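You operate a simulated robot arm through the tools that you are given. There is no shell and no other tool. Be economical: measure what you need, move in short steps, check, and stop when the job is done.

The job below is to be done with a simulated two-armed robot. You get a single attempt, and the scene is never put back.

## Task
Stop the rollers, dial to 0, power off, then park both plugs in the socket block.

It is judged by the outcome, as a careful person would: the job done as asked, and still so three seconds after it is handed in. It fails if anything else is knocked over, pushed out of place, dropped, spilled or broken.

## Robot
Two 7-joint arms with two-finger parallel grippers on one trunk, on a base that drives. Base frame: it is fixed to the floor where the robot stands at the start and does not move with it; the origin is under the middle of the robot, x ahead of it, y to its left, z up; the surface under the hand at the start is at about z = 86. Lengths are in cm, angles in rad, forces in N, time in s.
The left shoulder is at the start at [7, 13.3, 125.1], the right one opposite. With the tool pointing down near the work surface each hand reaches from about 10 to 64 cm from the robot's upright axis, wherever it stands, measured 20 degrees to its own side. Places, roughly: bench dial [60, 10, 90]; power knob [50, 0, 90]. Payload 1.57 kg a hand.
The TCP of each hand is the grasp point between the finger pads, 3 cm short of the fingertips. In the tool frame z runs along the fingers and y along their closing line. The gripper opens to 8 cm. The fingers are 1.7 cm wide and 1.2 cm thick; the gripper's body (4 by 8.2 cm) begins 8 cm behind the TCP.
Orientation is that of the tool frame in the base frame, as [roll, pitch, yaw] about the fixed x, y, z axes, in that order (R = Rz(yaw) Ry(pitch) Rx(roll)). With the fingers straight down and closing along the base's y, the tool's x points along the base's -x, its y along +y and its z along -z.

## Interface
- The arms move only by the tool send_rows. It takes "left_steps", "right_steps" or both (then of equal length, played together; a hand with none holds still); each is a list of rows, each a list of 7 numbers: the shift along the base's x, y, z in cm, then the turn, a rotation vector about the base's x, y, z in rad, then the finger opening in cm, from 0 to 8. In form: [[dx, dy, dz, ax, ay, az, jaw], ...]. A call has 1 to 20 rows; each row is the pose to reach, as a shift and turn from the pose commanded when the call began. Each row takes 0.2 s and may step no farther than 5 cm and 0.15 rad from the row before; otherwise, or with a gripper value out of range, the whole call is refused. Where a pose cannot be reached the arm comes as near as it can. A force on the tool above 40 N (or 10 N above the force at the start of the call, whichever is more), or a blocked arm, ends the call early, and 0.2 s more pass. Each finger travels about 15.3 cm/s and halts on what it meets, pressing with about 29 N; the grip force reading is that of the motor and also rises with nothing between the fingers. The clock runs only during rows and for 0.2 s after the last one: add rows that repeat a pose to give the fingers time. It gives the time, the measured TCP pose, the force on the tool (base axes), the opening and the grip force at its end, in the units of the frame above (readings bear some noise), with the torque about the TCP (base axes, N m) and any sound that the robot's microphone picked up.
- Cameras (640 x 400 px; columns grow to the right, rows downward): "scene" is now at [12.12, -4.43, 146.93]; the picture's right is [-0.53, -0.85, 0.00], its down [-0.57, 0.36, -0.74] and it looks along [0.62, -0.39, -0.68] (base axes); focal length 281 px, centre (320, 200). "left" rides on the left gripper at [7.2, 0.7, -12.2] in its tool frame; the picture's right is [-0.09, 1.00, 0.00], its down [-0.84, -0.08, -0.54] and it looks along [-0.54, -0.05, 0.84] (tool axes); focal length 238 px, centre (320, 200). "right" rides on the right gripper at [7.2, -0.7, -12.2] in its tool frame; the picture's right is [0.09, 1.00, 0.00], its down [-0.84, 0.08, -0.54] and it looks along [-0.54, 0.05, 0.84] (tool axes); focal length 238 px, centre (320, 200). There is no depth. A picture from a camera that has moved, and an enlarged one, comes with that camera's place and axes in the base frame and with its lens.
- grab_frame(camera): a new picture of that camera. The clock stands still meanwhile.
- lift_body(by): slides the trunk up (or, below 0, down) by that many cm; the arms and the scene camera ride with it, the base frame stays. It gives what a move gives, with no picture.
- base_move(legs): drives the robot by 1 to 6 legs, each [ahead, left, turn to the left] in cm, cm and rad, along the robot's own axes; the way and the turn of a leg run together, so that a leg with both is an arc; at most 150 cm and 3.142 rad a leg. The arms and the cameras ride along, it lands a little off, and it stops where it bumps. It gives what a move gives.
- aim_head(pan, tilt): turns the head with the scene camera to pan (to the left, within 1.501 rad either way) and tilt (down, from -0.506 to 1.204), counted from straight ahead of the robot. It gives what a move gives.
- close_up(camera, box): a new picture of the part [left, top, right, bottom] of that camera's present view, enlarged. The clock stands still meanwhile.
- close_job(): hands the job in; it is judged then, once.

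Work in short steps. Places have to be worked out from the pictures, the camera data and where the tool is seen: move nearer, look again, correct. Check each grasp and each placing, and mend what went wrong. You have 120 turns and 100 pictures in all, those below and enlarged ones among them. Open the grippers and draw the arms clear of the work before you hand the job in, unless the task says otherwise; then end with one line.

The tools are called after ">>>" by a JSON object that holds its "op" and its "data". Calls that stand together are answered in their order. send_rows: Moves the arms, as the interface text tells. Its arguments: {"type":"object","properties":{"left_steps":{"type":"array","items":{"type":"array","items":{"type":"number"}}},"right_steps":{"type":"array","items":{"type":"array","items":{"type":"number"}}}},"required":[]} The other tools are called the same way: lift_body (by) slides the trunk up or down; base_move (legs) drives the base; aim_head (pan, tilt) turns the head that bears the scene camera; grab_frame (camera) takes a picture; close_up (camera, box) takes an enlarged picture of a part of a camera's view; close_job () hands the job in.

At the start:

```text
time_s: 0.0
left_position: [38.83, 2.97, 115.21]
left_orientation: [-3.141, 0.001, -3.14]
left_wrist_force: [0.0, -0.9, 0.0]
left_torque: [0.0, -0.01, -0.02]
left_width: 7.98
left_finger_force: 0.0
right_position: [36.12, -40.09, 117.86]
right_orientation: [-3.141, 0.001, 3.141]
right_wrist_force: [0.8, 0.1, -0.4]
right_torque: [0.01, 0.03, -0.01]
right_width: 8.01
right_finger_force: 0.1
trunk travel left (down, up): [-82.5, 11.5]
robot x, y, heading: [0.23, 0.0, 0.004]
head pan, tilt: [-0.562, 0.742]
```

scene: 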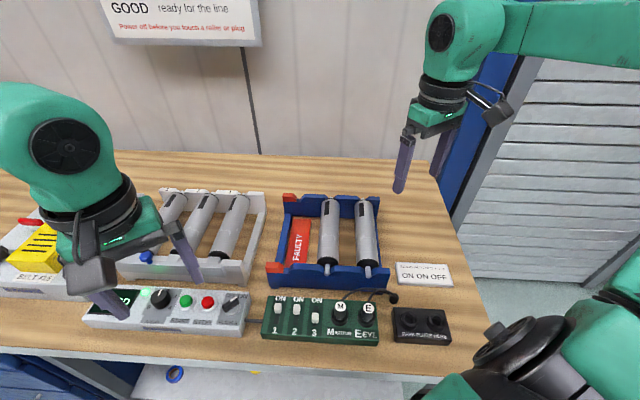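
right: 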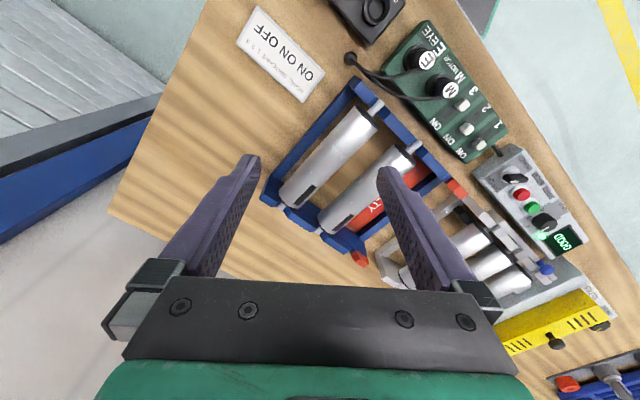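
left: 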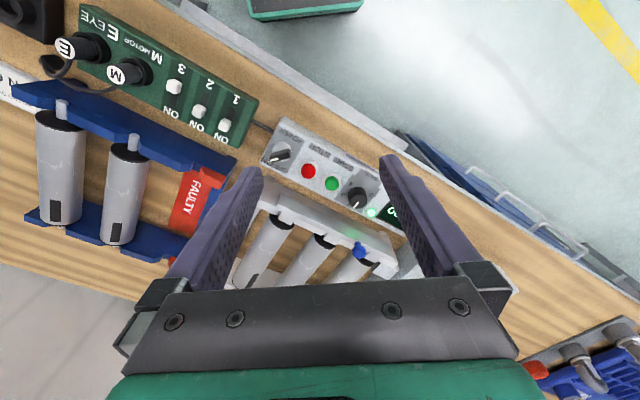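

The bench shows a control box (knob, green/red buttons, power knob), a green module with plugs M and E, and a dark socket block. I look closer at each first.

>>> {"op": "close_up", "data": {"camera": "scene", "box": [70, 270, 270, 395]}}

>>> {"op": "close_up", "data": {"camera": "scene", "box": [250, 250, 470, 390]}}

>>> {"op": "close_up", "data": {"camera": "left", "box": [230, 110, 430, 235]}}

>>> {"op": "close_up", "data": {"camera": "scene", "box": [90, 0, 280, 60]}}

```text
3.20 times, centred on (170, 332) of scene
camera zoom: at [12.12, -4.43, 146.93], right [-0.53, -0.85, 0.0], down [-0.57, 0.36, -0.74], along [0.62, -0.39, -0.68], focal length 898 px, centre (800, -224)
```

zoom: 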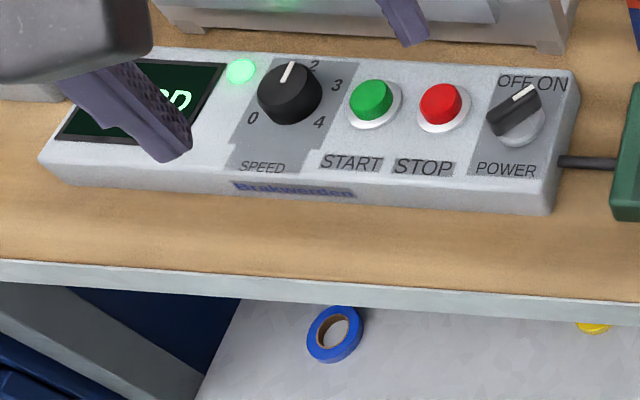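

```text
2.86 times, centred on (360, 320) of scene
camera zoom: at [12.12, -4.43, 146.93], right [-0.53, -0.85, 0.0], down [-0.57, 0.36, -0.74], along [0.62, -0.39, -0.68], focal length 802 px, centre (206, -143)
```

zoom: 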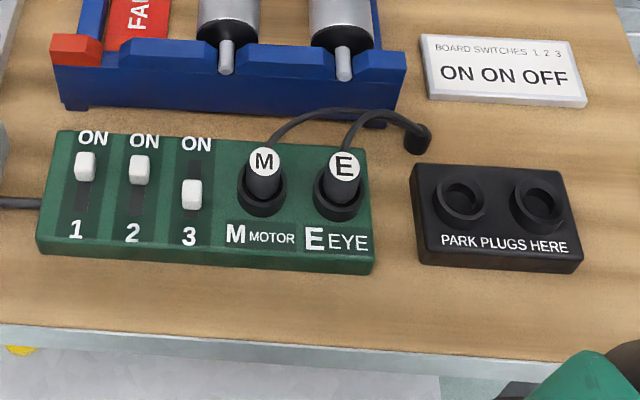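

```text
3.20 times, centred on (330, 172) of left
camera zoom: at [31.6, 3.75, 127.36], right [0.09, 1.0, 0.0], down [0.84, -0.08, 0.54], along [0.54, -0.05, -0.84], focal length 763 px, centre (288, 288)
```

zoom: 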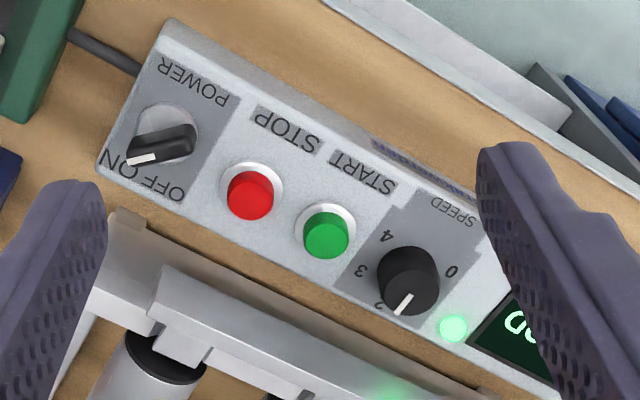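

```text
3.37 times, centred on (185, 30) of scene
camera zoom: at [12.12, -4.43, 146.93], right [-0.53, -0.85, 0.0], down [-0.57, 0.36, -0.74], along [0.62, -0.39, -0.68], focal length 945 px, centre (775, 773)
```

zoom: 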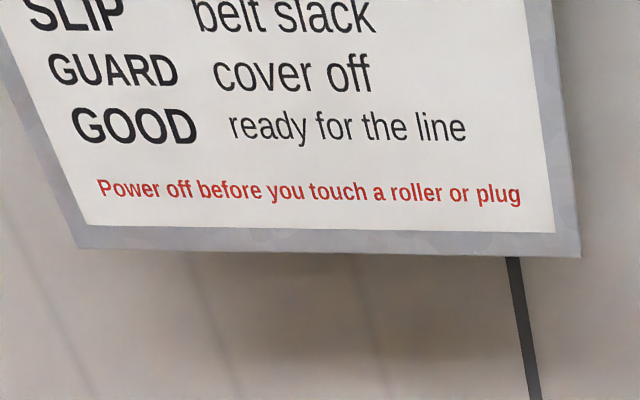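

I estimate STOP at about (49.4, 0.3), the dial at (55.7, 8.6) and power at (46.3, -4.1), tops near z 90. The box row is turned about -0.64 rad from y. I turn the left hand to match, close it, and bring it over STOP.

>>> {"op": "send_rows", "data": {"left_steps": [[2.1, -0.5, -2, 0, 0, -0.128, 6], [4.2, -1, -4, 0, 0, -0.256, 4], [6.3, -1.5, -7, 0, 0, -0.384, 2], [8.4, -2.1, -10, 0, 0, -0.512, 0], [10.6, -2.7, -13, 0, 0, -0.637, 0], [10.6, -2.7, -13, 0, 0, -0.637, 0]]}}

>>> {"op": "grab_frame", "data": {"camera": "left"}}

>>> {"op": "grab_frame", "data": {"camera": "scene"}}

```text
time_s: 1.4
left_position: [49.42, 0.26, 102.15]
left_orientation: [3.141, 0.002, 2.505]
left_wrist_force: [0.9, -0.1, 0.7]
left_torque: [0.01, 0.0, -0.01]
left_width: 0.01
left_finger_force: 21.5
right_position: [36.13, -39.98, 117.87]
right_orientation: [3.141, 0.004, 3.14]
right_wrist_force: [0.1, 0.0, -0.4]
right_torque: [0.02, 0.01, 0.0]
right_width: 7.98
right_finger_force: 0.1
trunk travel left (down, up): [-82.5, 11.5]
robot x, y, heading: [0.09, 0.51, 0.0]
head pan, tilt: [-0.562, 0.742]
```

```text
92 pictures are left
camera left: at [43.93, 5.23, 114.4], right [0.67, 0.75, 0.0], down [0.63, -0.56, 0.54], along [0.41, -0.36, -0.84], focal length 238 px, centre (320, 200)
```

left: 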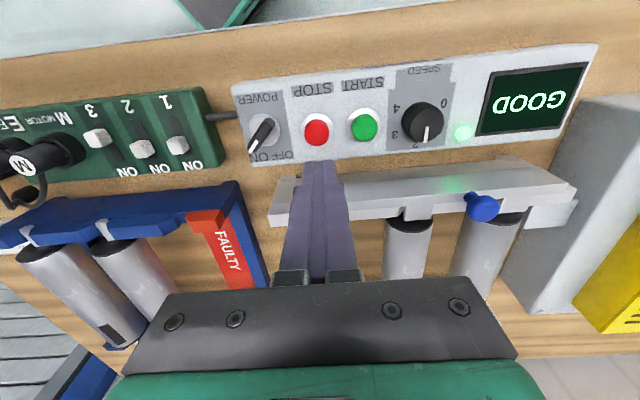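

```text
91 pictures are left
camera scene: at [12.05, -4.41, 146.94], right [-0.53, -0.85, 0.0], down [-0.57, 0.36, -0.74], along [0.62, -0.39, -0.68], focal length 281 px, centre (320, 200)
```

scene: 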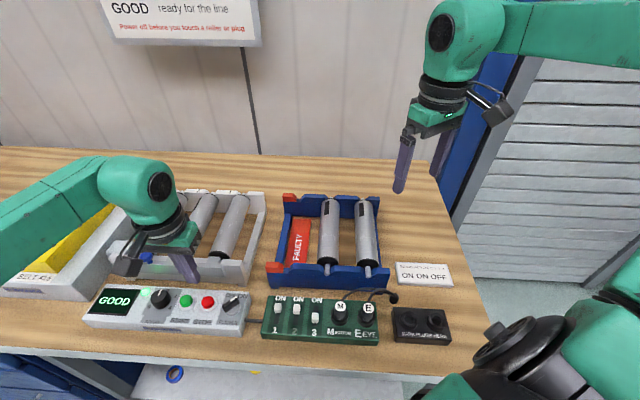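

The readings agree on STOP at about (48.8, 0.45, 91). I descend over it, then press in small steps while watching the force.

>>> {"op": "send_rows", "data": {"left_steps": [[-0.6, 0.2, -3, 0, 0, 0, 0], [-0.6, 0.2, -6, 0, 0, 0, 0], [-0.6, 0.2, -7.2, 0, 0, 0, 0], [-0.6, 0.2, -7.2, 0, 0, 0, 0]]}}

>>> {"op": "grab_frame", "data": {"camera": "left"}}

>>> {"op": "close_up", "data": {"camera": "scene", "box": [70, 240, 270, 365]}}

```text
time_s: 2.4
left_position: [48.92, 0.49, 95.15]
left_orientation: [3.141, 0.001, 2.505]
left_wrist_force: [0.6, -0.3, 0.2]
left_torque: [-0.01, -0.03, 0.0]
left_width: 0.0
left_finger_force: 21.5
right_position: [36.24, -40.01, 117.83]
right_orientation: [3.141, -0.001, -3.141]
right_wrist_force: [-0.6, 0.2, -0.7]
right_torque: [0.0, -0.02, -0.02]
right_width: 7.98
right_finger_force: 0.0
trunk travel left (down, up): [-82.5, 11.5]
robot x, y, heading: [-0.15, -0.3, -0.007]
head pan, tilt: [-0.562, 0.742]
```

```text
90 pictures are left
camera left: at [43.4, 5.39, 107.21], right [0.67, 0.75, 0.0], down [0.63, -0.56, 0.54], along [0.41, -0.36, -0.84], focal length 238 px, centre (320, 200)
```

left: 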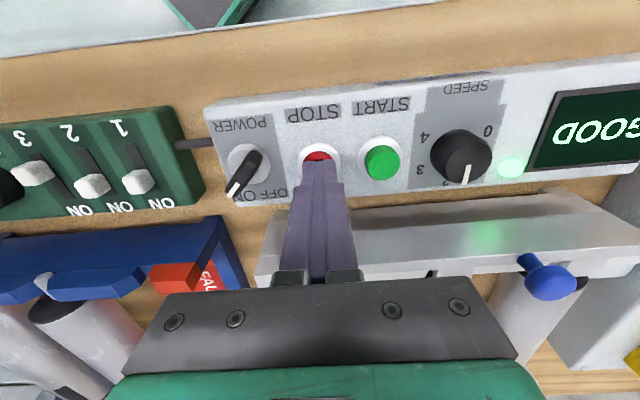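

```text
3.20 times, centred on (170, 302) of scene
camera zoom: at [12.13, -4.42, 146.93], right [-0.53, -0.85, 0.0], down [-0.57, 0.36, -0.74], along [0.62, -0.39, -0.68], focal length 898 px, centre (800, -128)
```

zoom: 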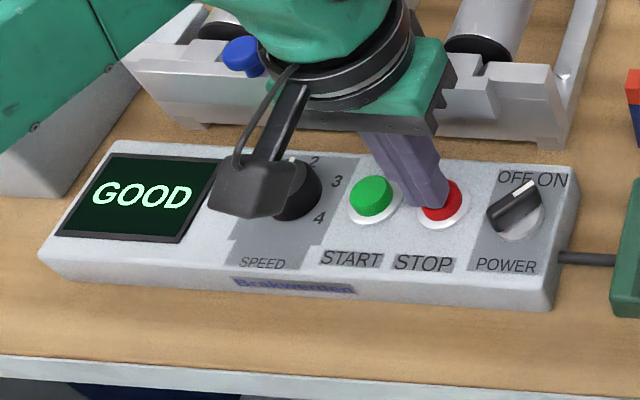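

The fingertips are just above the red STOP cap. I press down slowly.

>>> {"op": "send_rows", "data": {"left_steps": [[0.1, 0, -0.5, 0, 0, 0, 0], [0.1, 0, -0.9, 0, 0, 0, 0], [0.1, 0, -1.2, 0, 0, 0, 0], [0.1, 0, -1.5, 0, 0, 0, 0], [0.1, 0, -1.7, 0, 0, 0, 0]]}}

>>> {"op": "grab_frame", "data": {"camera": "left"}}

```text
time_s: 3.6
left_position: [48.97, 0.52, 93.98]
left_orientation: [3.14, 0.012, 2.506]
left_wrist_force: [-5.9, 3.8, 17.1]
left_torque: [0.17, 0.27, -0.03]
left_width: 0.0
left_finger_force: 21.2
right_position: [35.84, -39.85, 117.95]
right_orientation: [-3.141, 0.004, 3.14]
right_wrist_force: [-0.4, 0.0, -1.0]
right_torque: [-0.01, 0.01, 0.02]
right_width: 7.99
right_finger_force: 0.0
trunk travel left (down, up): [-82.5, 11.5]
robot x, y, heading: [-0.06, 0.05, -0.001]
head pan, tilt: [-0.562, 0.742]
heard: click
stopped in row 5 (left hand): the force on the tool passed its limit at 43 N (the readings are from after the stop); the commanded pose is now the measured one
```

```text
88 pictures are left
camera left: at [43.37, 5.49, 106.12], right [0.66, 0.75, 0.0], down [0.62, -0.55, 0.55], along [0.41, -0.37, -0.83], focal length 238 px, centre (320, 200)
```

left: 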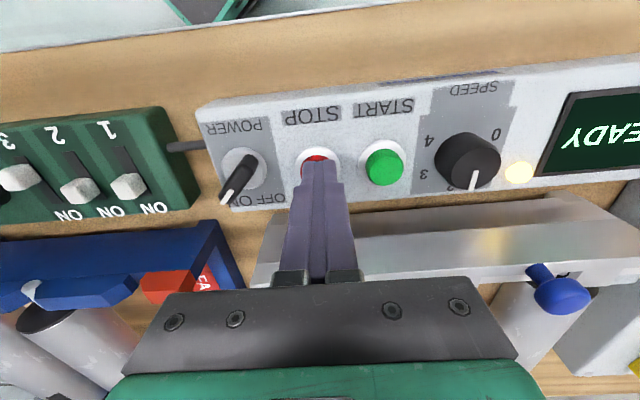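

STOP clicked and the display now reads READY. I raise the hand and go over the dial at about (54.8, 8.6), opening the fingers.

>>> {"op": "send_rows", "data": {"left_steps": [[0, 0, 4, 0, 0, 0, 0], [0, 0, 8, 0, 0, 0, 2], [2.9, 4, 8, 0, 0, 0, 4], [5.8, 8.1, 8, 0, 0, 0, 5.5], [5.8, 8.1, 8, 0, 0, 0, 5.5]]}}

>>> {"op": "grab_frame", "data": {"camera": "left"}}

>>> {"op": "close_up", "data": {"camera": "scene", "box": [70, 240, 270, 365]}}

```text
refused: row 4 steps farther than a row can; nothing moved
```

```text
87 pictures are left
camera left: at [43.37, 5.49, 106.12], right [0.66, 0.75, 0.0], down [0.62, -0.55, 0.55], along [0.41, -0.37, -0.83], focal length 238 px, centre (320, 200)
```

left: 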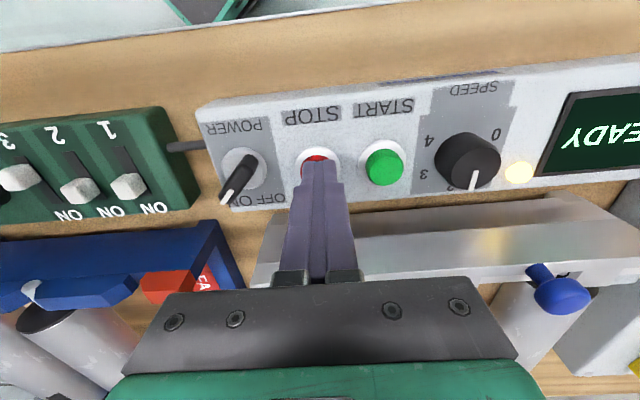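

```text
3.20 times, centred on (170, 302) of scene
camera zoom: at [11.68, -4.29, 146.96], right [-0.53, -0.85, 0.0], down [-0.57, 0.36, -0.74], along [0.63, -0.39, -0.67], focal length 898 px, centre (800, -128)
```

zoom: 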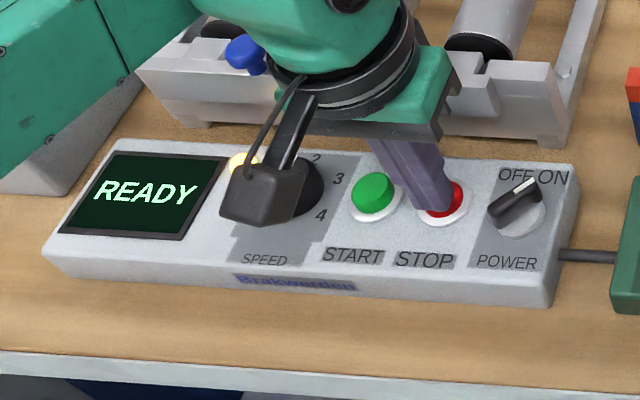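

The call was refused because one step was over 5 cm. I send the same path with smaller steps.

>>> {"op": "send_rows", "data": {"left_steps": [[0, 0, 4, 0, 0, 0, 0], [0, 0, 8, 0, 0, 0, 2], [2, 2.7, 8, 0, 0, 0, 3], [3.9, 5.4, 8, 0, 0, 0, 4], [5.8, 8.1, 8, 0, 0, 0, 5.5], [5.8, 8.1, 8, 0, 0, 0, 5.5]]}}

>>> {"op": "grab_frame", "data": {"camera": "left"}}

>>> {"op": "close_up", "data": {"camera": "scene", "box": [70, 240, 270, 365]}}

```text
time_s: 5.0
left_position: [50.02, 1.44, 101.82]
left_orientation: [3.141, 0.01, 2.509]
left_wrist_force: [0.2, 0.3, -0.2]
left_torque: [0.04, 0.0, 0.01]
left_width: 5.5
left_finger_force: 0.0
left hand out of reach, approached as far as the arm can: row 3, 4, 5, 6
right_position: [36.11, -40.0, 117.88]
right_orientation: [-3.141, -0.001, -3.141]
right_wrist_force: [-0.2, -0.5, 0.1]
right_torque: [0.0, 0.03, -0.02]
right_width: 8.0
right_finger_force: 0.0
trunk travel left (down, up): [-82.5, 11.5]
robot x, y, heading: [-0.04, -0.0, 0.0]
head pan, tilt: [-0.562, 0.742]
```

```text
85 pictures are left
camera left: at [44.45, 6.31, 113.81], right [0.66, 0.75, 0.0], down [0.62, -0.55, 0.55], along [0.41, -0.37, -0.83], focal length 238 px, centre (320, 200)
```

left: 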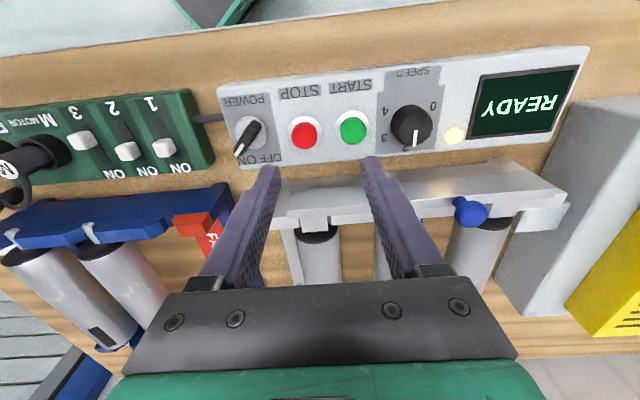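

```text
3.20 times, centred on (170, 302) of scene
camera zoom: at [12.15, -4.4, 146.93], right [-0.53, -0.85, 0.0], down [-0.57, 0.36, -0.74], along [0.62, -0.39, -0.68], focal length 898 px, centre (800, -128)
```

zoom: 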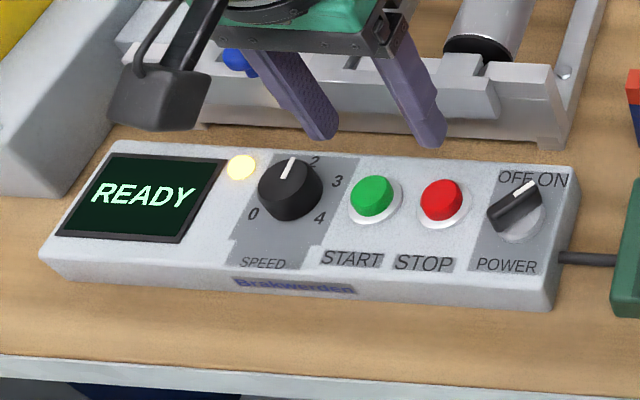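

The hand can't reach the dial from here in this pose. I'll shift the robot left along the bench, so I first lift the hand and look at the floor and bench on that side.

>>> {"op": "send_rows", "data": {"left_steps": [[-2, 0, 4, 0, 0, 0, 5.5], [-4, 0, 8, 0, 0, 0.1, 5.5], [-6, 0, 12, 0, 0, 0.2, 5.5]]}}

>>> {"op": "aim_head", "data": {"pan": 0.3, "tilt": 1.1}}

>>> {"op": "grab_frame", "data": {"camera": "scene"}}

```text
time_s: 5.8
left_position: [43.75, 1.42, 113.89]
left_orientation: [-3.141, 0.01, 2.709]
left_wrist_force: [-1.2, 0.4, 0.2]
left_torque: [0.0, 0.01, 0.03]
left_width: 5.5
left_finger_force: 0.2
right_position: [36.07, -40.02, 117.84]
right_orientation: [-3.141, 0.001, 3.141]
right_wrist_force: [-0.2, -0.2, -0.2]
right_torque: [0.0, -0.02, 0.02]
right_width: 8.0
right_finger_force: 0.1
trunk travel left (down, up): [-82.5, 11.5]
robot x, y, heading: [-0.22, 0.25, -0.0]
head pan, tilt: [-0.562, 0.742]
```

```text
time_s: 7.0
left_position: [43.93, 1.28, 113.69]
left_orientation: [3.141, 0.011, 2.708]
left_wrist_force: [0.8, -0.2, 0.5]
left_torque: [0.01, -0.02, -0.02]
left_width: 5.51
left_finger_force: 0.0
right_position: [36.04, -39.92, 117.87]
right_orientation: [-3.141, 0.001, -3.141]
right_wrist_force: [0.0, 0.6, -0.4]
right_torque: [0.0, -0.01, 0.0]
right_width: 8.03
right_finger_force: 0.0
trunk travel left (down, up): [-82.5, 11.5]
robot x, y, heading: [-0.04, -0.25, -0.001]
head pan, tilt: [0.3, 1.1]
```

```text
83 pictures are left
camera scene: at [11.12, 1.87, 144.29], right [0.3, -0.96, 0.0], down [-0.85, -0.26, -0.45], along [0.43, 0.13, -0.89], focal length 281 px, centre (320, 200)
```

scene: 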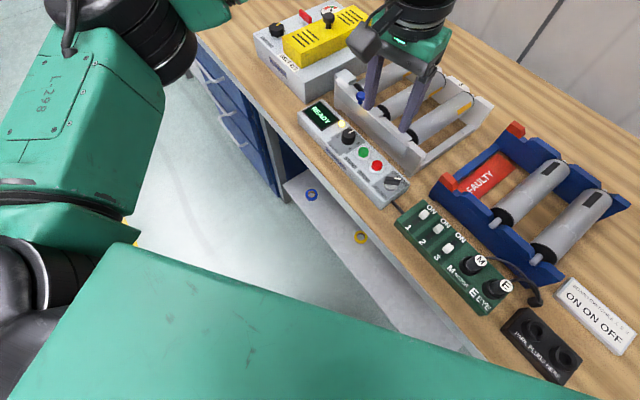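

The floor along the bench to the left is clear. I drive 14 cm parallel to the bench edge.

>>> {"op": "base_move", "data": {"legs": [[8, 11.5, 0]]}}

>>> {"op": "grab_frame", "data": {"camera": "scene"}}

>>> {"op": "grab_frame", "data": {"camera": "left"}}

```text
time_s: 8.3
left_position: [51.68, 12.59, 113.81]
left_orientation: [3.14, 0.01, 2.707]
left_wrist_force: [-0.2, 0.4, 0.0]
left_torque: [-0.04, -0.03, 0.03]
left_width: 5.48
left_finger_force: 0.1
right_position: [43.96, -28.73, 117.94]
right_orientation: [3.14, 0.003, -3.139]
right_wrist_force: [0.3, -0.2, 0.0]
right_torque: [0.0, 0.01, 0.0]
right_width: 7.99
right_finger_force: 0.1
trunk travel left (down, up): [-82.5, 11.5]
robot x, y, heading: [7.83, 11.37, -0.003]
head pan, tilt: [0.3, 1.1]
```

```text
82 pictures are left
camera scene: at [18.91, 13.12, 144.31], right [0.3, -0.96, 0.0], down [-0.85, -0.26, -0.46], along [0.43, 0.14, -0.89], focal length 281 px, centre (320, 200)
```

scene: 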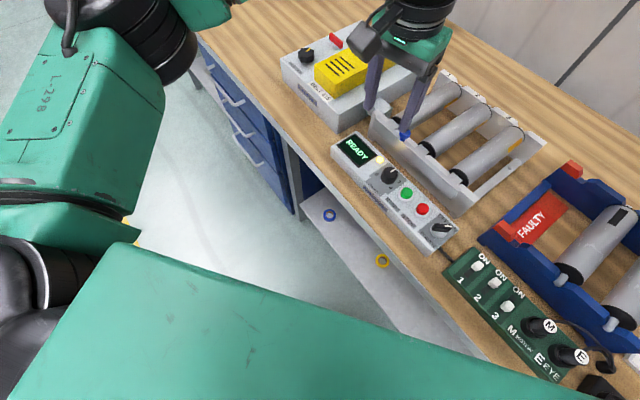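

```text
81 pictures are left
camera left: at [45.31, 16.4, 125.93], right [0.5, 0.86, 0.0], down [0.72, -0.42, 0.55], along [0.48, -0.27, -0.83], focal length 238 px, centre (320, 200)
```

left: 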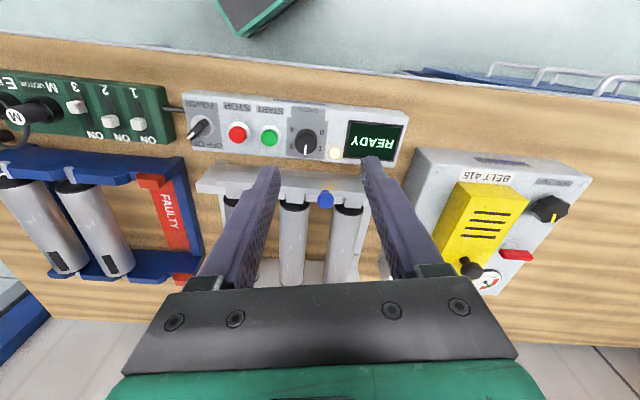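

The robot moved as planned, and I now put the dial at (55, 8.75). I bring the hand above it and turn the wrist clockwise by 1.2 rad, to leave room for the counter-clockwise turn.

>>> {"op": "send_rows", "data": {"left_steps": [[0.4, -0.5, -1, 0, 0, -0.15, 5.5], [0.8, -1, -2, 0, 0, -0.3, 5.5], [1.2, -1.5, -3, 0, 0, -0.45, 5.5], [1.6, -2, -4, 0, 0, -0.6, 5.5], [2, -2.4, -5, 0, 0, -0.75, 5.5], [2.4, -2.8, -6, 0, 0, -0.9, 5.5], [2.8, -3.3, -7, 0, 0, -1.05, 5.5], [3.3, -3.85, -8, 0, 0, -1.2, 5.5], [3.3, -3.85, -9, 0, 0, -1.2, 5.5]]}}

>>> {"op": "grab_frame", "data": {"camera": "left"}}

>>> {"op": "grab_frame", "data": {"camera": "scene"}}

```text
time_s: 10.3
left_position: [36.4, 8.32, 115.35]
left_orientation: [3.109, 0.044, 1.688]
left_wrist_force: [-0.3, 0.6, 1.0]
left_torque: [-0.02, -0.05, 0.03]
left_width: 5.49
left_finger_force: 0.1
left hand out of reach, approached as far as the arm can: row 3, 4, 5, 6, 7, 8, 9
right_position: [44.0, -28.4, 117.89]
right_orientation: [3.141, 0.003, -3.141]
right_wrist_force: [-0.2, 0.5, -0.4]
right_torque: [-0.02, -0.03, 0.01]
right_width: 8.01
right_finger_force: 0.0
trunk travel left (down, up): [-82.5, 11.5]
robot x, y, heading: [7.98, 11.77, -0.0]
head pan, tilt: [0.3, 1.1]
```

```text
80 pictures are left
camera left: at [35.77, 16.09, 127.21], right [1.0, 0.03, 0.03], down [0.0, -0.82, 0.58], along [0.04, -0.58, -0.81], focal length 238 px, centre (320, 200)
```

left: 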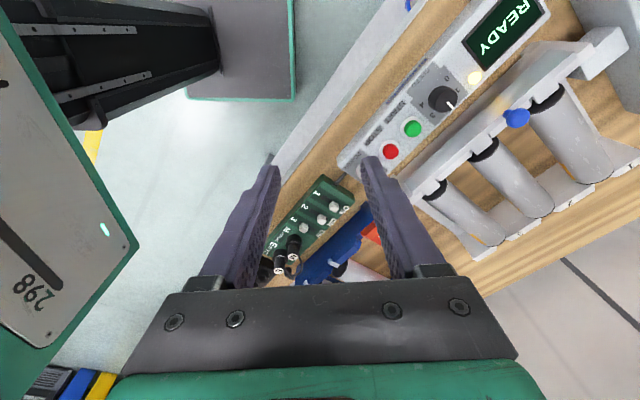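

```text
79 pictures are left
camera scene: at [18.92, 13.42, 144.3], right [0.3, -0.95, 0.0], down [-0.85, -0.26, -0.46], along [0.43, 0.13, -0.89], focal length 281 px, centre (320, 200)
```

scene: 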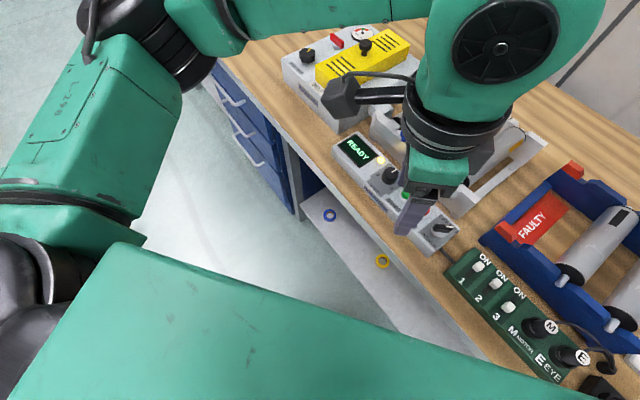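

Low yaw angles cut the reach, so I go back toward a natural wrist angle. First I correct the small tilt the arm picked up while moving back.

>>> {"op": "send_rows", "data": {"left_steps": [[2, 0, 0.5, 0.04, 0.0375, 0, 5.5], [2, 0, 0.5, 0.04, 0.0375, 0, 5.5]]}}

>>> {"op": "send_rows", "data": {"left_steps": [[1, 0, 0, 0, 0, 0.15, 5.5], [2, 0, 0, 0, 0, 0.3, 5.5], [3, 0, 0, 0, 0, 0.45, 5.5], [4, 0, 0, 0, 0, 0.6, 5.5], [6, 0, 0, 0, 0, 0.75, 5.5], [8, 0, 0, 0, 0, 0.9, 5.5], [10, 0, 0, 0, 0, 1.05, 5.5], [12, 0.2, 0, 0, 0, 1.2, 5.5], [14, 0.4, -2, 0, 0, 1.3, 5.5], [16.5, 0.4, -4, 0, 0, 1.4, 5.5], [16.5, 0.4, -6, 0, 0, 1.4, 5.5], [16.5, 0.4, -9, 0, 0, 1.4, 5.5]]}}

>>> {"op": "grab_frame", "data": {"camera": "left"}}

```text
time_s: 10.9
left_position: [36.58, 8.17, 115.48]
left_orientation: [3.112, 0.047, 1.688]
left_wrist_force: [-0.3, 0.6, 0.2]
left_torque: [-0.01, -0.03, 0.04]
left_width: 5.51
left_finger_force: 0.0
left hand out of reach, approached as far as the arm can: row 1, 2
right_position: [44.07, -28.47, 117.91]
right_orientation: [3.141, 0.0, -3.139]
right_wrist_force: [-0.6, 0.7, 0.3]
right_torque: [0.01, -0.01, -0.02]
right_width: 7.96
right_finger_force: 0.1
trunk travel left (down, up): [-82.5, 11.5]
robot x, y, heading: [8.15, 11.47, 0.001]
head pan, tilt: [0.3, 1.1]
```

```text
time_s: 13.5
left_position: [53.12, 8.66, 106.27]
left_orientation: [3.111, 0.048, 3.087]
left_wrist_force: [-1.1, 0.4, -0.3]
left_torque: [-0.02, -0.03, 0.02]
left_width: 5.5
left_finger_force: 0.0
right_position: [44.12, -28.48, 117.86]
right_orientation: [-3.141, 0.0, -3.14]
right_wrist_force: [0.1, 0.4, 0.1]
right_torque: [0.02, -0.02, 0.0]
right_width: 8.01
right_finger_force: 0.0
trunk travel left (down, up): [-82.5, 11.5]
robot x, y, heading: [8.09, 11.08, 0.003]
head pan, tilt: [0.3, 1.1]
```

```text
78 pictures are left
camera left: at [45.35, 9.45, 118.11], right [0.14, 0.99, 0.03], down [0.8, -0.14, 0.58], along [0.58, -0.06, -0.81], focal length 238 px, centre (320, 200)
```

left: 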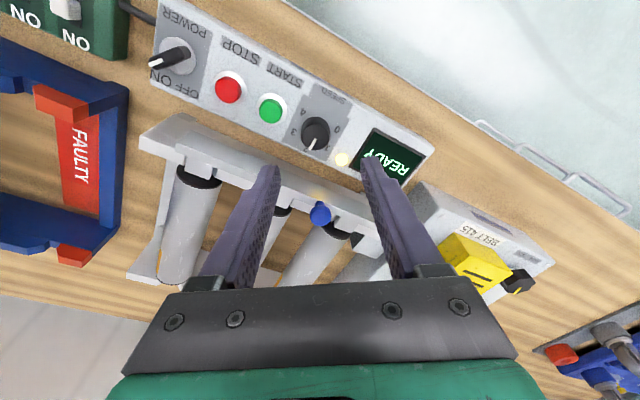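

The hand is back over the bench with a slight tilt. I correct that, centre over the dial at (54.9, 8.6), and test how far the wrist turns the other way.

>>> {"op": "send_rows", "data": {"left_steps": [[0.9, 0, 0, -0.028, 0.05, 0, 5.5], [1.8, 0, -1, -0.028, 0.05, 0, 5.5]]}}

>>> {"op": "send_rows", "data": {"left_steps": [[0, 0, 0, 0, 0, 0.15, 5.5], [0, 0, 0, 0, 0, 0.3, 5.5], [0, 0, 0, 0, 0, 0.45, 5.5], [0, 0, 0, 0, 0, 0.6, 5.5], [0, 0, 0, 0, 0, 0.75, 5.5], [0, 0, 0, 0, 0, 0.9, 5.5], [0, 0, 0, 0, 0, 1.05, 5.5], [0, 0, 0, 0, 0, 1.2, 5.5], [0, 0, 0, 0, 0, 1.35, 5.5], [0, 0, 0, 0, 0, 1.5, 5.5]]}}

>>> {"op": "grab_frame", "data": {"camera": "left"}}

```text
time_s: 14.1
left_position: [54.97, 8.63, 105.29]
left_orientation: [-3.14, -0.001, 3.089]
left_wrist_force: [0.3, -0.5, -0.4]
left_torque: [-0.01, -0.02, -0.03]
left_width: 5.48
left_finger_force: 0.1
right_position: [44.18, -28.63, 117.68]
right_orientation: [3.141, 0.0, -3.138]
right_wrist_force: [0.4, -0.2, 0.7]
right_torque: [0.03, 0.01, -0.01]
right_width: 8.01
right_finger_force: 0.1
trunk travel left (down, up): [-82.5, 11.5]
robot x, y, heading: [7.71, 11.54, -0.001]
head pan, tilt: [0.3, 1.1]
```

```text
time_s: 16.3
left_position: [54.92, 8.55, 105.38]
left_orientation: [-3.141, 0.001, -1.692]
left_wrist_force: [0.1, -0.4, -0.6]
left_torque: [-0.03, 0.0, 0.06]
left_width: 5.5
left_finger_force: 0.1
right_position: [44.09, -28.57, 117.81]
right_orientation: [3.141, -0.001, -3.139]
right_wrist_force: [0.3, 0.5, 0.2]
right_torque: [-0.02, 0.0, 0.0]
right_width: 8.01
right_finger_force: 0.1
trunk travel left (down, up): [-82.5, 11.5]
robot x, y, heading: [8.09, 11.53, -0.001]
head pan, tilt: [0.3, 1.1]
```

```text
77 pictures are left
camera left: at [53.3, 1.65, 117.55], right [-0.98, 0.21, 0.0], down [0.18, 0.82, 0.54], along [0.12, 0.53, -0.84], focal length 238 px, centre (320, 200)
```

left: 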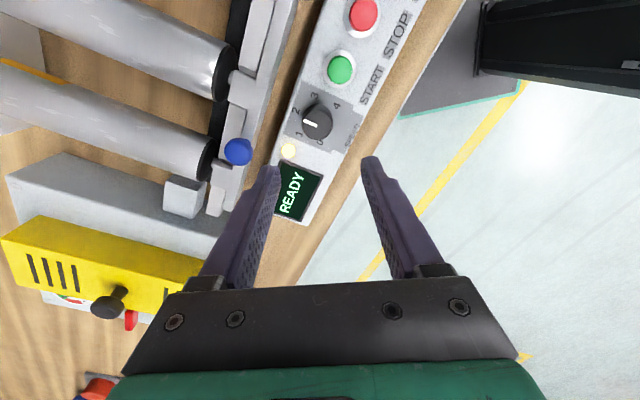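

The wrist turns freely this way, to yaw 4.59. I zoom in on the dial to read its scale.

>>> {"op": "close_up", "data": {"camera": "left", "box": [256, 75, 384, 155]}}

```text
5.00 times, centred on (320, 115) of left
camera zoom: at [53.3, 1.65, 117.55], right [-0.98, 0.21, 0.0], down [0.18, 0.82, 0.54], along [0.12, 0.53, -0.84], focal length 1192 px, centre (320, 625)
```

zoom: 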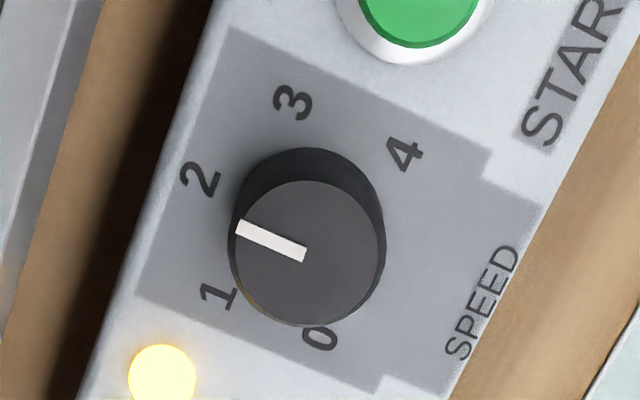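

The dial's marks are 60° apart and the pointer sits at 2, so it needs 120° counter-clockwise (+2.09 rad). I turn the wrist back to yaw about 2.6 and lower to just above the knob to check centring.

>>> {"op": "send_rows", "data": {"left_steps": [[0, 0, 0, 0, 0, -0.15, 5], [0, 0, 0, 0, 0, -0.3, 5], [0, 0, 0, 0, 0, -0.45, 5], [0, 0, 0, 0, 0, -0.6, 5], [0, 0, 0, 0, 0, -0.75, 5], [0, 0, 0, 0, 0, -0.9, 5], [0, 0, 0, 0, 0, -1.05, 5], [0, 0, 0, 0, 0, -1.2, 5], [0, 0, 0, 0, 0, -1.35, 5], [0, 0, -2, 0, 0, -1.5, 5], [0, 0, -4, 0, 0, -1.65, 5], [0.1, 0, -6, 0, 0, -1.8, 5], [0.1, 0, -8.5, 0, 0, -1.95, 5], [0.1, 0, -8.5, 0, 0, -2.0, 5]]}}

>>> {"op": "grab_frame", "data": {"camera": "left"}}

>>> {"op": "close_up", "data": {"camera": "scene", "box": [310, 90, 470, 190]}}

```text
time_s: 19.3
left_position: [54.88, 8.59, 96.91]
left_orientation: [-3.139, 0.001, 2.586]
left_wrist_force: [0.7, -0.7, -0.7]
left_torque: [0.0, 0.01, 0.0]
left_width: 5.03
left_finger_force: 0.1
right_position: [44.12, -28.62, 117.91]
right_orientation: [-3.141, 0.002, -3.14]
right_wrist_force: [-0.7, 0.9, 0.3]
right_torque: [-0.01, 0.0, -0.01]
right_width: 7.99
right_finger_force: 0.1
trunk travel left (down, up): [-82.5, 11.5]
robot x, y, heading: [7.9, 11.68, -0.004]
head pan, tilt: [0.3, 1.1]
```

```text
75 pictures are left
camera left: at [49.21, 13.08, 109.01], right [0.6, 0.8, 0.0], down [0.67, -0.51, 0.54], along [0.43, -0.33, -0.84], focal length 238 px, centre (320, 200)
```

left: 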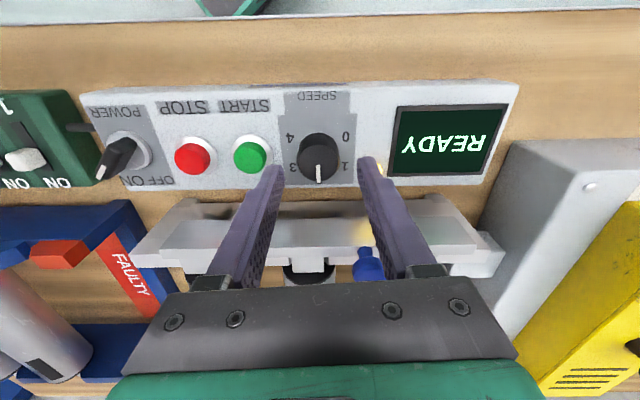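

```text
4.00 times, centred on (390, 140) of scene
camera zoom: at [19.07, 13.38, 144.29], right [0.3, -0.96, 0.0], down [-0.85, -0.26, -0.45], along [0.43, 0.13, -0.89], focal length 1123 px, centre (40, 440)
```

zoom: 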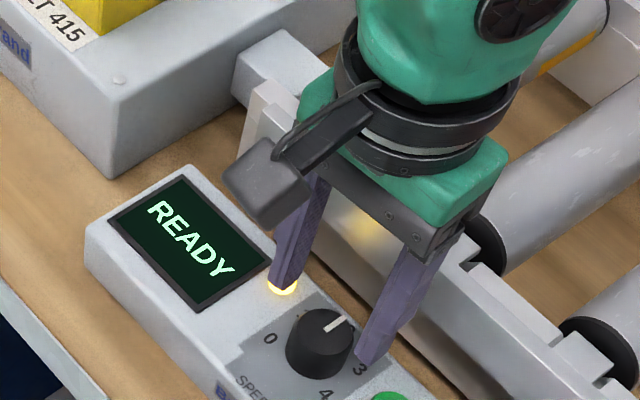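

The knob is centred between the fingers. I descend around it and close.

>>> {"op": "send_rows", "data": {"left_steps": [[0, 0.1, -1.5, 0, 0, 0, 5], [0, 0.1, -3.0, 0, 0, 0, 5], [0, 0.1, -3.0, 0, 0, 0, 4], [0, 0.1, -3.0, 0, 0, 0, 3], [0, 0.1, -3.0, 0, 0, 0, 3]]}}

>>> {"op": "grab_frame", "data": {"camera": "left"}}

```text
time_s: 20.5
left_position: [54.95, 8.56, 93.97]
left_orientation: [3.141, -0.002, 2.587]
left_wrist_force: [-3.0, -4.6, -1.4]
left_torque: [-0.1, 0.08, 0.0]
left_width: 3.48
left_finger_force: 2.4
right_position: [44.06, -28.65, 117.86]
right_orientation: [3.139, -0.001, 3.141]
right_wrist_force: [0.2, -0.1, 0.1]
right_torque: [0.02, -0.02, 0.0]
right_width: 8.02
right_finger_force: 0.1
trunk travel left (down, up): [-82.5, 11.5]
robot x, y, heading: [7.58, 11.44, -0.003]
head pan, tilt: [0.3, 1.1]
```

```text
73 pictures are left
camera left: at [49.16, 13.04, 106.04], right [0.6, 0.8, 0.0], down [0.67, -0.51, 0.54], along [0.43, -0.33, -0.84], focal length 238 px, centre (320, 200)
```

left: 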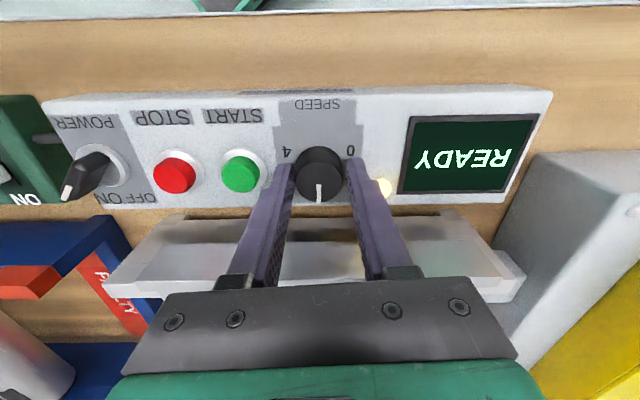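

The knob is held at 3.48 cm. I grip harder and turn it 120° counter-clockwise.

>>> {"op": "send_rows", "data": {"left_steps": [[0, 0, 0, 0, 0, 0, 2], [0, 0, 0, 0, 0, 0, 2], [0, 0, 0, 0, 0, 0.15, 2], [0, 0, 0, 0, 0, 0.3, 2], [0, 0, 0, 0, 0, 0.45, 2], [0, 0, 0, 0, 0, 0.6, 2], [0, 0, 0, 0, 0, 0.75, 2], [0, 0, 0, 0, 0, 0.9, 2], [0, 0, 0, 0, 0, 1.05, 2]]}}

>>> {"op": "grab_frame", "data": {"camera": "left"}}

```text
time_s: 22.5
left_position: [54.97, 8.29, 93.88]
left_orientation: [3.14, -0.002, -2.642]
left_wrist_force: [-8.4, -19.1, -12.9]
left_torque: [-0.89, 0.57, -0.06]
left_width: 3.22
left_finger_force: 41.2
right_position: [44.04, -29.01, 117.67]
right_orientation: [3.136, -0.001, 3.14]
right_wrist_force: [0.3, 0.5, -0.3]
right_torque: [0.0, 0.03, 0.01]
right_width: 7.99
right_finger_force: 0.0
trunk travel left (down, up): [-82.5, 11.5]
robot x, y, heading: [7.67, 11.43, 0.001]
head pan, tilt: [0.3, 1.1]
```

```text
72 pictures are left
camera left: at [48.22, 5.43, 106.07], right [-0.4, 0.92, 0.0], down [0.77, 0.33, 0.54], along [0.5, 0.21, -0.84], focal length 238 px, centre (320, 200)
```

left: 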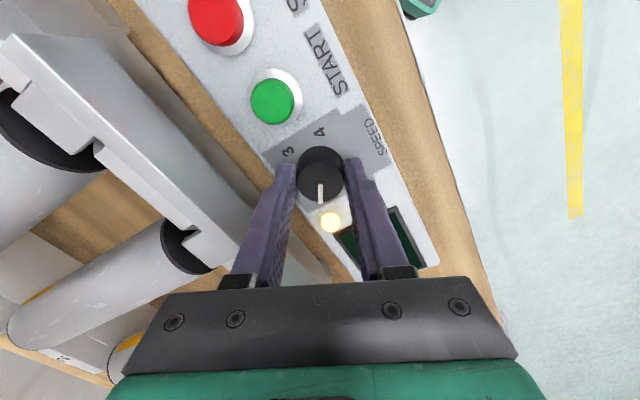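

The dial is following, now about at 1. There is some side load, so I ease over by about 0.3 cm and turn the remaining 60°.

>>> {"op": "send_rows", "data": {"left_steps": [[-0.05, -0.2, 0.1, 0, 0, 0.15, 2], [-0.1, -0.3, 0.1, 0, 0, 0.3, 2], [-0.1, -0.3, 0.1, 0, 0, 0.45, 2], [-0.1, -0.3, 0.1, 0, 0, 0.6, 2], [-0.1, -0.3, 0.1, 0, 0, 0.75, 2], [-0.1, -0.3, 0.1, 0, 0, 0.9, 2], [-0.1, -0.3, 0.1, 0, 0, 1.044, 2]]}}

>>> {"op": "grab_frame", "data": {"camera": "left"}}

```text
time_s: 24.1
left_position: [55.15, 8.11, 94.01]
left_orientation: [3.14, 0.003, -1.599]
left_wrist_force: [0.7, -15.7, -15.2]
left_torque: [-0.57, -0.13, 0.05]
left_width: 3.21
left_finger_force: 40.5
right_position: [44.4, -28.92, 117.66]
right_orientation: [3.138, -0.001, -3.142]
right_wrist_force: [0.2, 0.4, -0.2]
right_torque: [0.0, 0.02, 0.03]
right_width: 8.01
right_finger_force: 0.1
trunk travel left (down, up): [-82.5, 11.5]
robot x, y, heading: [7.92, 11.67, 0.002]
head pan, tilt: [0.3, 1.1]
```

```text
71 pictures are left
camera left: at [54.22, 0.94, 106.06], right [-0.99, 0.12, 0.0], down [0.1, 0.83, 0.54], along [0.06, 0.54, -0.84], focal length 238 px, centre (320, 200)
```

left: 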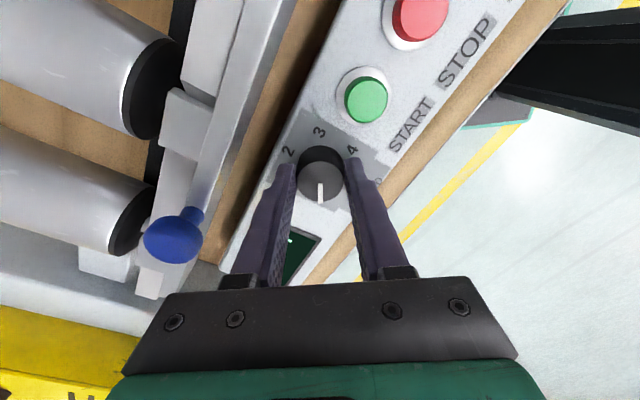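

The pointer looks close to 0. I release the knob, rise a little and check.

>>> {"op": "send_rows", "data": {"left_steps": [[0, 0, 0, 0, 0, 0, 5], [0, 0, 0, 0, 0, 0, 5], [0, 0, 4, 0, 0, 0, 5], [0, 0, 9, 0, 0, 0, 5], [0, 0, 9, 0, 0, 0, 5]]}}

>>> {"op": "close_up", "data": {"camera": "left", "box": [240, 75, 400, 175]}}

```text
time_s: 25.3
left_position: [54.95, 8.51, 103.18]
left_orientation: [-3.142, 0.001, -1.601]
left_wrist_force: [-0.2, -0.5, 1.1]
left_torque: [0.02, -0.04, 0.02]
left_width: 4.99
left_finger_force: 0.1
right_position: [44.17, -28.7, 117.87]
right_orientation: [3.141, -0.002, -3.141]
right_wrist_force: [-0.1, 0.6, 0.1]
right_torque: [-0.01, 0.0, -0.05]
right_width: 7.99
right_finger_force: 0.0
trunk travel left (down, up): [-82.5, 11.5]
robot x, y, heading: [8.07, 11.34, 0.001]
head pan, tilt: [0.3, 1.1]
```

```text
4.00 times, centred on (320, 125) of left
camera zoom: at [54.03, 1.33, 115.28], right [-0.99, 0.12, 0.0], down [0.1, 0.83, 0.54], along [0.07, 0.54, -0.84], focal length 953 px, centre (320, 500)
```

zoom: 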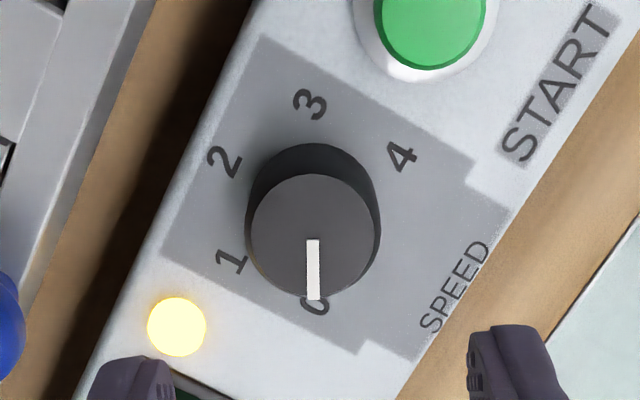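

The dial reads 0. The right arm's wrist range suits the power knob better. I retract the left arm to the left and bring the right hand over the power knob at about (46.3, -4.1).

>>> {"op": "send_rows", "data": {"left_steps": [[0, 2, 4, 0, 0, -0.15, 5], [-1, 4, 8, 0, 0, -0.3, 5], [-2, 7, 10, 0, 0, -0.45, 5], [-3, 9, 12, 0, 0, -0.6, 5], [-4, 12, 13, 0, 0, -0.75, 5], [-6, 14, 13, 0, 0, -0.9, 5], [-8, 16, 13, 0, 0, -1.05, 5], [-10, 18, 13, 0, 0, -1.2, 5], [-12, 18, 13, 0, 0, -1.35, 5], [-12, 18, 13, 0, 0, -1.5, 5], [-12, 18, 13, 0, 0, -1.5, 5]], "right_steps": [[0, 1.5, 0, 0, 0, -0.15, 6], [0, 3, 0, 0, 0, -0.3, 6], [0, 4.5, 0, 0, 0, -0.45, 6], [0, 6, 0, 0, 0, -0.6, 6], [0, 9, 0, 0, 0, -0.75, 6], [0, 12, 0, 0, 0, -0.9, 6], [0, 15, 0, 0, 0, -1.05, 6], [0.5, 18, -2, 0, 0, -1.2, 6], [1, 21, -5, 0, 0, -1.35, 6], [2, 23, -8, 0, 0, -1.48, 6], [2, 24.5, -12, 0, 0, -1.48, 6]]}}

>>> {"op": "grab_frame", "data": {"camera": "right"}}

>>> {"op": "grab_frame", "data": {"camera": "scene"}}

```text
time_s: 26.9
left_position: [46.97, 23.66, 116.19]
left_orientation: [-3.14, 0.003, -2.619]
left_wrist_force: [0.4, -0.4, 1.1]
left_torque: [-0.03, -0.03, 0.02]
left_width: 4.99
left_finger_force: 0.0
right_position: [41.82, -34.28, 96.49]
right_orientation: [3.077, 0.059, 2.144]
right_wrist_force: [-0.8, -0.9, 0.0]
right_torque: [0.01, -0.06, -0.04]
right_width: 6.01
right_finger_force: 0.4
right hand out of reach, approached as far as the arm can: row 2, 3, 4, 5, 6, 7
trunk travel left (down, up): [-82.5, 11.5]
robot x, y, heading: [7.99, 11.17, -0.003]
head pan, tilt: [0.3, 1.1]
stopped in row 7 (right hand): the force on the tool passed its limit at 139 N (the readings are from after the stop); the commanded pose is now the measured one
```

```text
69 pictures are left
camera right: at [36.24, -28.43, 108.25], right [0.78, 0.62, 0.06], down [0.47, -0.65, 0.59], along [0.41, -0.44, -0.8], focal length 238 px, centre (320, 200)
```

right: 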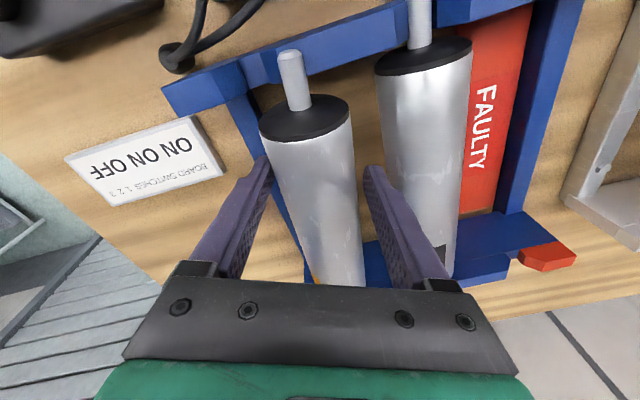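

```text
68 pictures are left
camera scene: at [18.44, 13.07, 144.34], right [0.29, -0.96, 0.0], down [-0.85, -0.26, -0.46], along [0.44, 0.13, -0.89], focal length 281 px, centre (320, 200)
```

scene: 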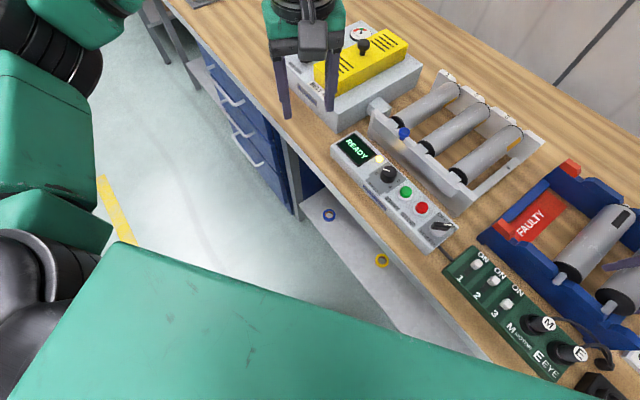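

The right arm swung low and touched near the blue frame. I raise it straight up and check whether anything was disturbed.

>>> {"op": "send_rows", "data": {"right_steps": [[0, 0, 2, 0, 0, 0, 6], [0, 0, 4, 0, 0, 0, 6], [0, 0, 8, 0, 0, 0, 6], [0, 0, 12, 0, 0, 0, 6], [-3, 0, 16, 0, 0, 0, 6]]}}

>>> {"op": "aim_head", "data": {"pan": -0.75, "tilt": 0.85}}

>>> {"op": "grab_frame", "data": {"camera": "scene"}}

>>> {"op": "grab_frame", "data": {"camera": "right"}}

```text
time_s: 28.1
left_position: [47.26, 23.95, 116.12]
left_orientation: [3.141, 0.0, -2.617]
left_wrist_force: [-0.1, 0.2, -0.5]
left_torque: [0.05, -0.05, -0.03]
left_width: 4.97
left_finger_force: 0.0
right_position: [38.93, -42.13, 106.95]
right_orientation: [3.07, 0.051, 2.149]
right_wrist_force: [-0.1, -0.5, -0.3]
right_torque: [-0.02, -0.06, 0.0]
right_width: 6.0
right_finger_force: 0.1
right hand out of reach, approached as far as the arm can: row 1, 2, 3, 4, 5
trunk travel left (down, up): [-82.5, 11.5]
robot x, y, heading: [8.23, 11.4, -0.003]
head pan, tilt: [0.3, 1.1]
```

```text
time_s: 29.4
left_position: [47.54, 23.96, 116.02]
left_orientation: [-3.141, -0.001, -2.615]
left_wrist_force: [-0.6, -0.3, 0.2]
left_torque: [-0.02, 0.04, -0.01]
left_width: 5.0
left_finger_force: 0.0
right_position: [39.24, -42.28, 106.86]
right_orientation: [3.072, 0.051, 2.149]
right_wrist_force: [-0.6, -0.2, 1.0]
right_torque: [0.0, 0.03, 0.0]
right_width: 6.0
right_finger_force: 0.1
trunk travel left (down, up): [-82.5, 11.5]
robot x, y, heading: [8.31, 11.69, -0.003]
head pan, tilt: [-0.75, 0.85]
```

```text
67 pictures are left
camera scene: at [18.76, 6.14, 146.06], right [-0.68, -0.73, 0.0], down [-0.55, 0.51, -0.66], along [0.48, -0.45, -0.75], focal length 281 px, centre (320, 200)
```

scene: 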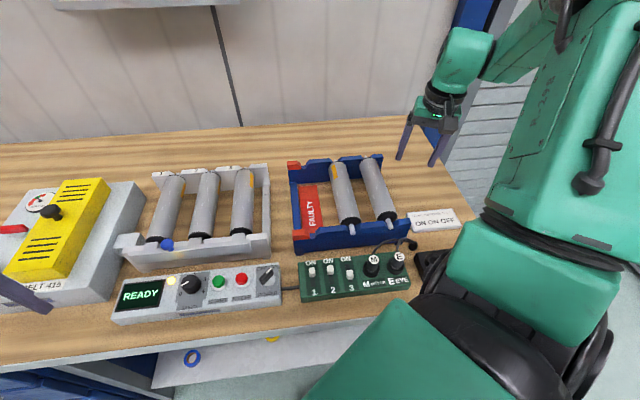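

```text
66 pictures are left
camera right: at [33.64, -36.62, 118.59], right [0.78, 0.62, 0.07], down [0.47, -0.66, 0.59], along [0.41, -0.43, -0.81], focal length 238 px, centre (320, 200)
```

right: 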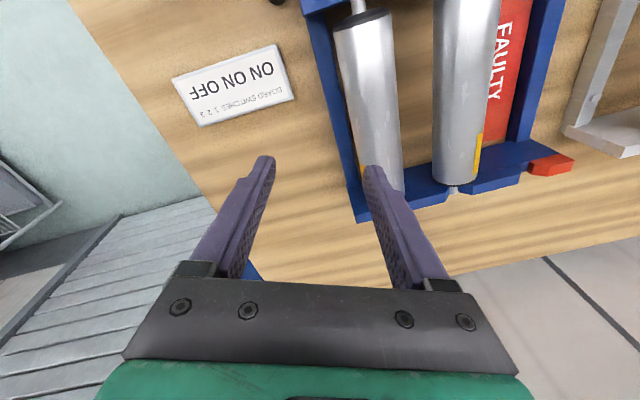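

I zoom in on the blue frame to compare its position with the first picture.

>>> {"op": "close_up", "data": {"camera": "scene", "box": [270, 140, 480, 305]}}

```text
2.42 times, centred on (375, 222) of scene
camera zoom: at [18.76, 6.14, 146.06], right [-0.68, -0.73, 0.0], down [-0.55, 0.51, -0.66], along [0.48, -0.45, -0.75], focal length 680 px, centre (187, 146)
```

zoom: 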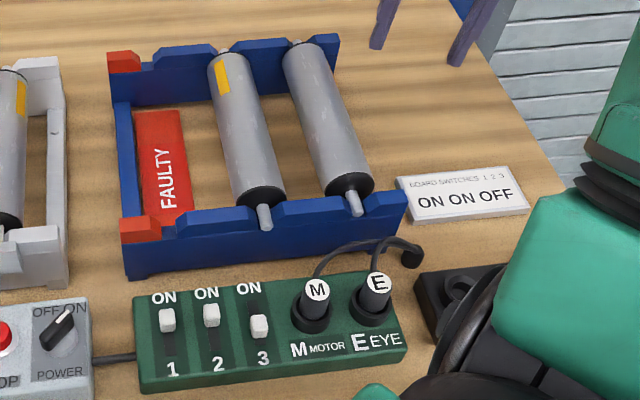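

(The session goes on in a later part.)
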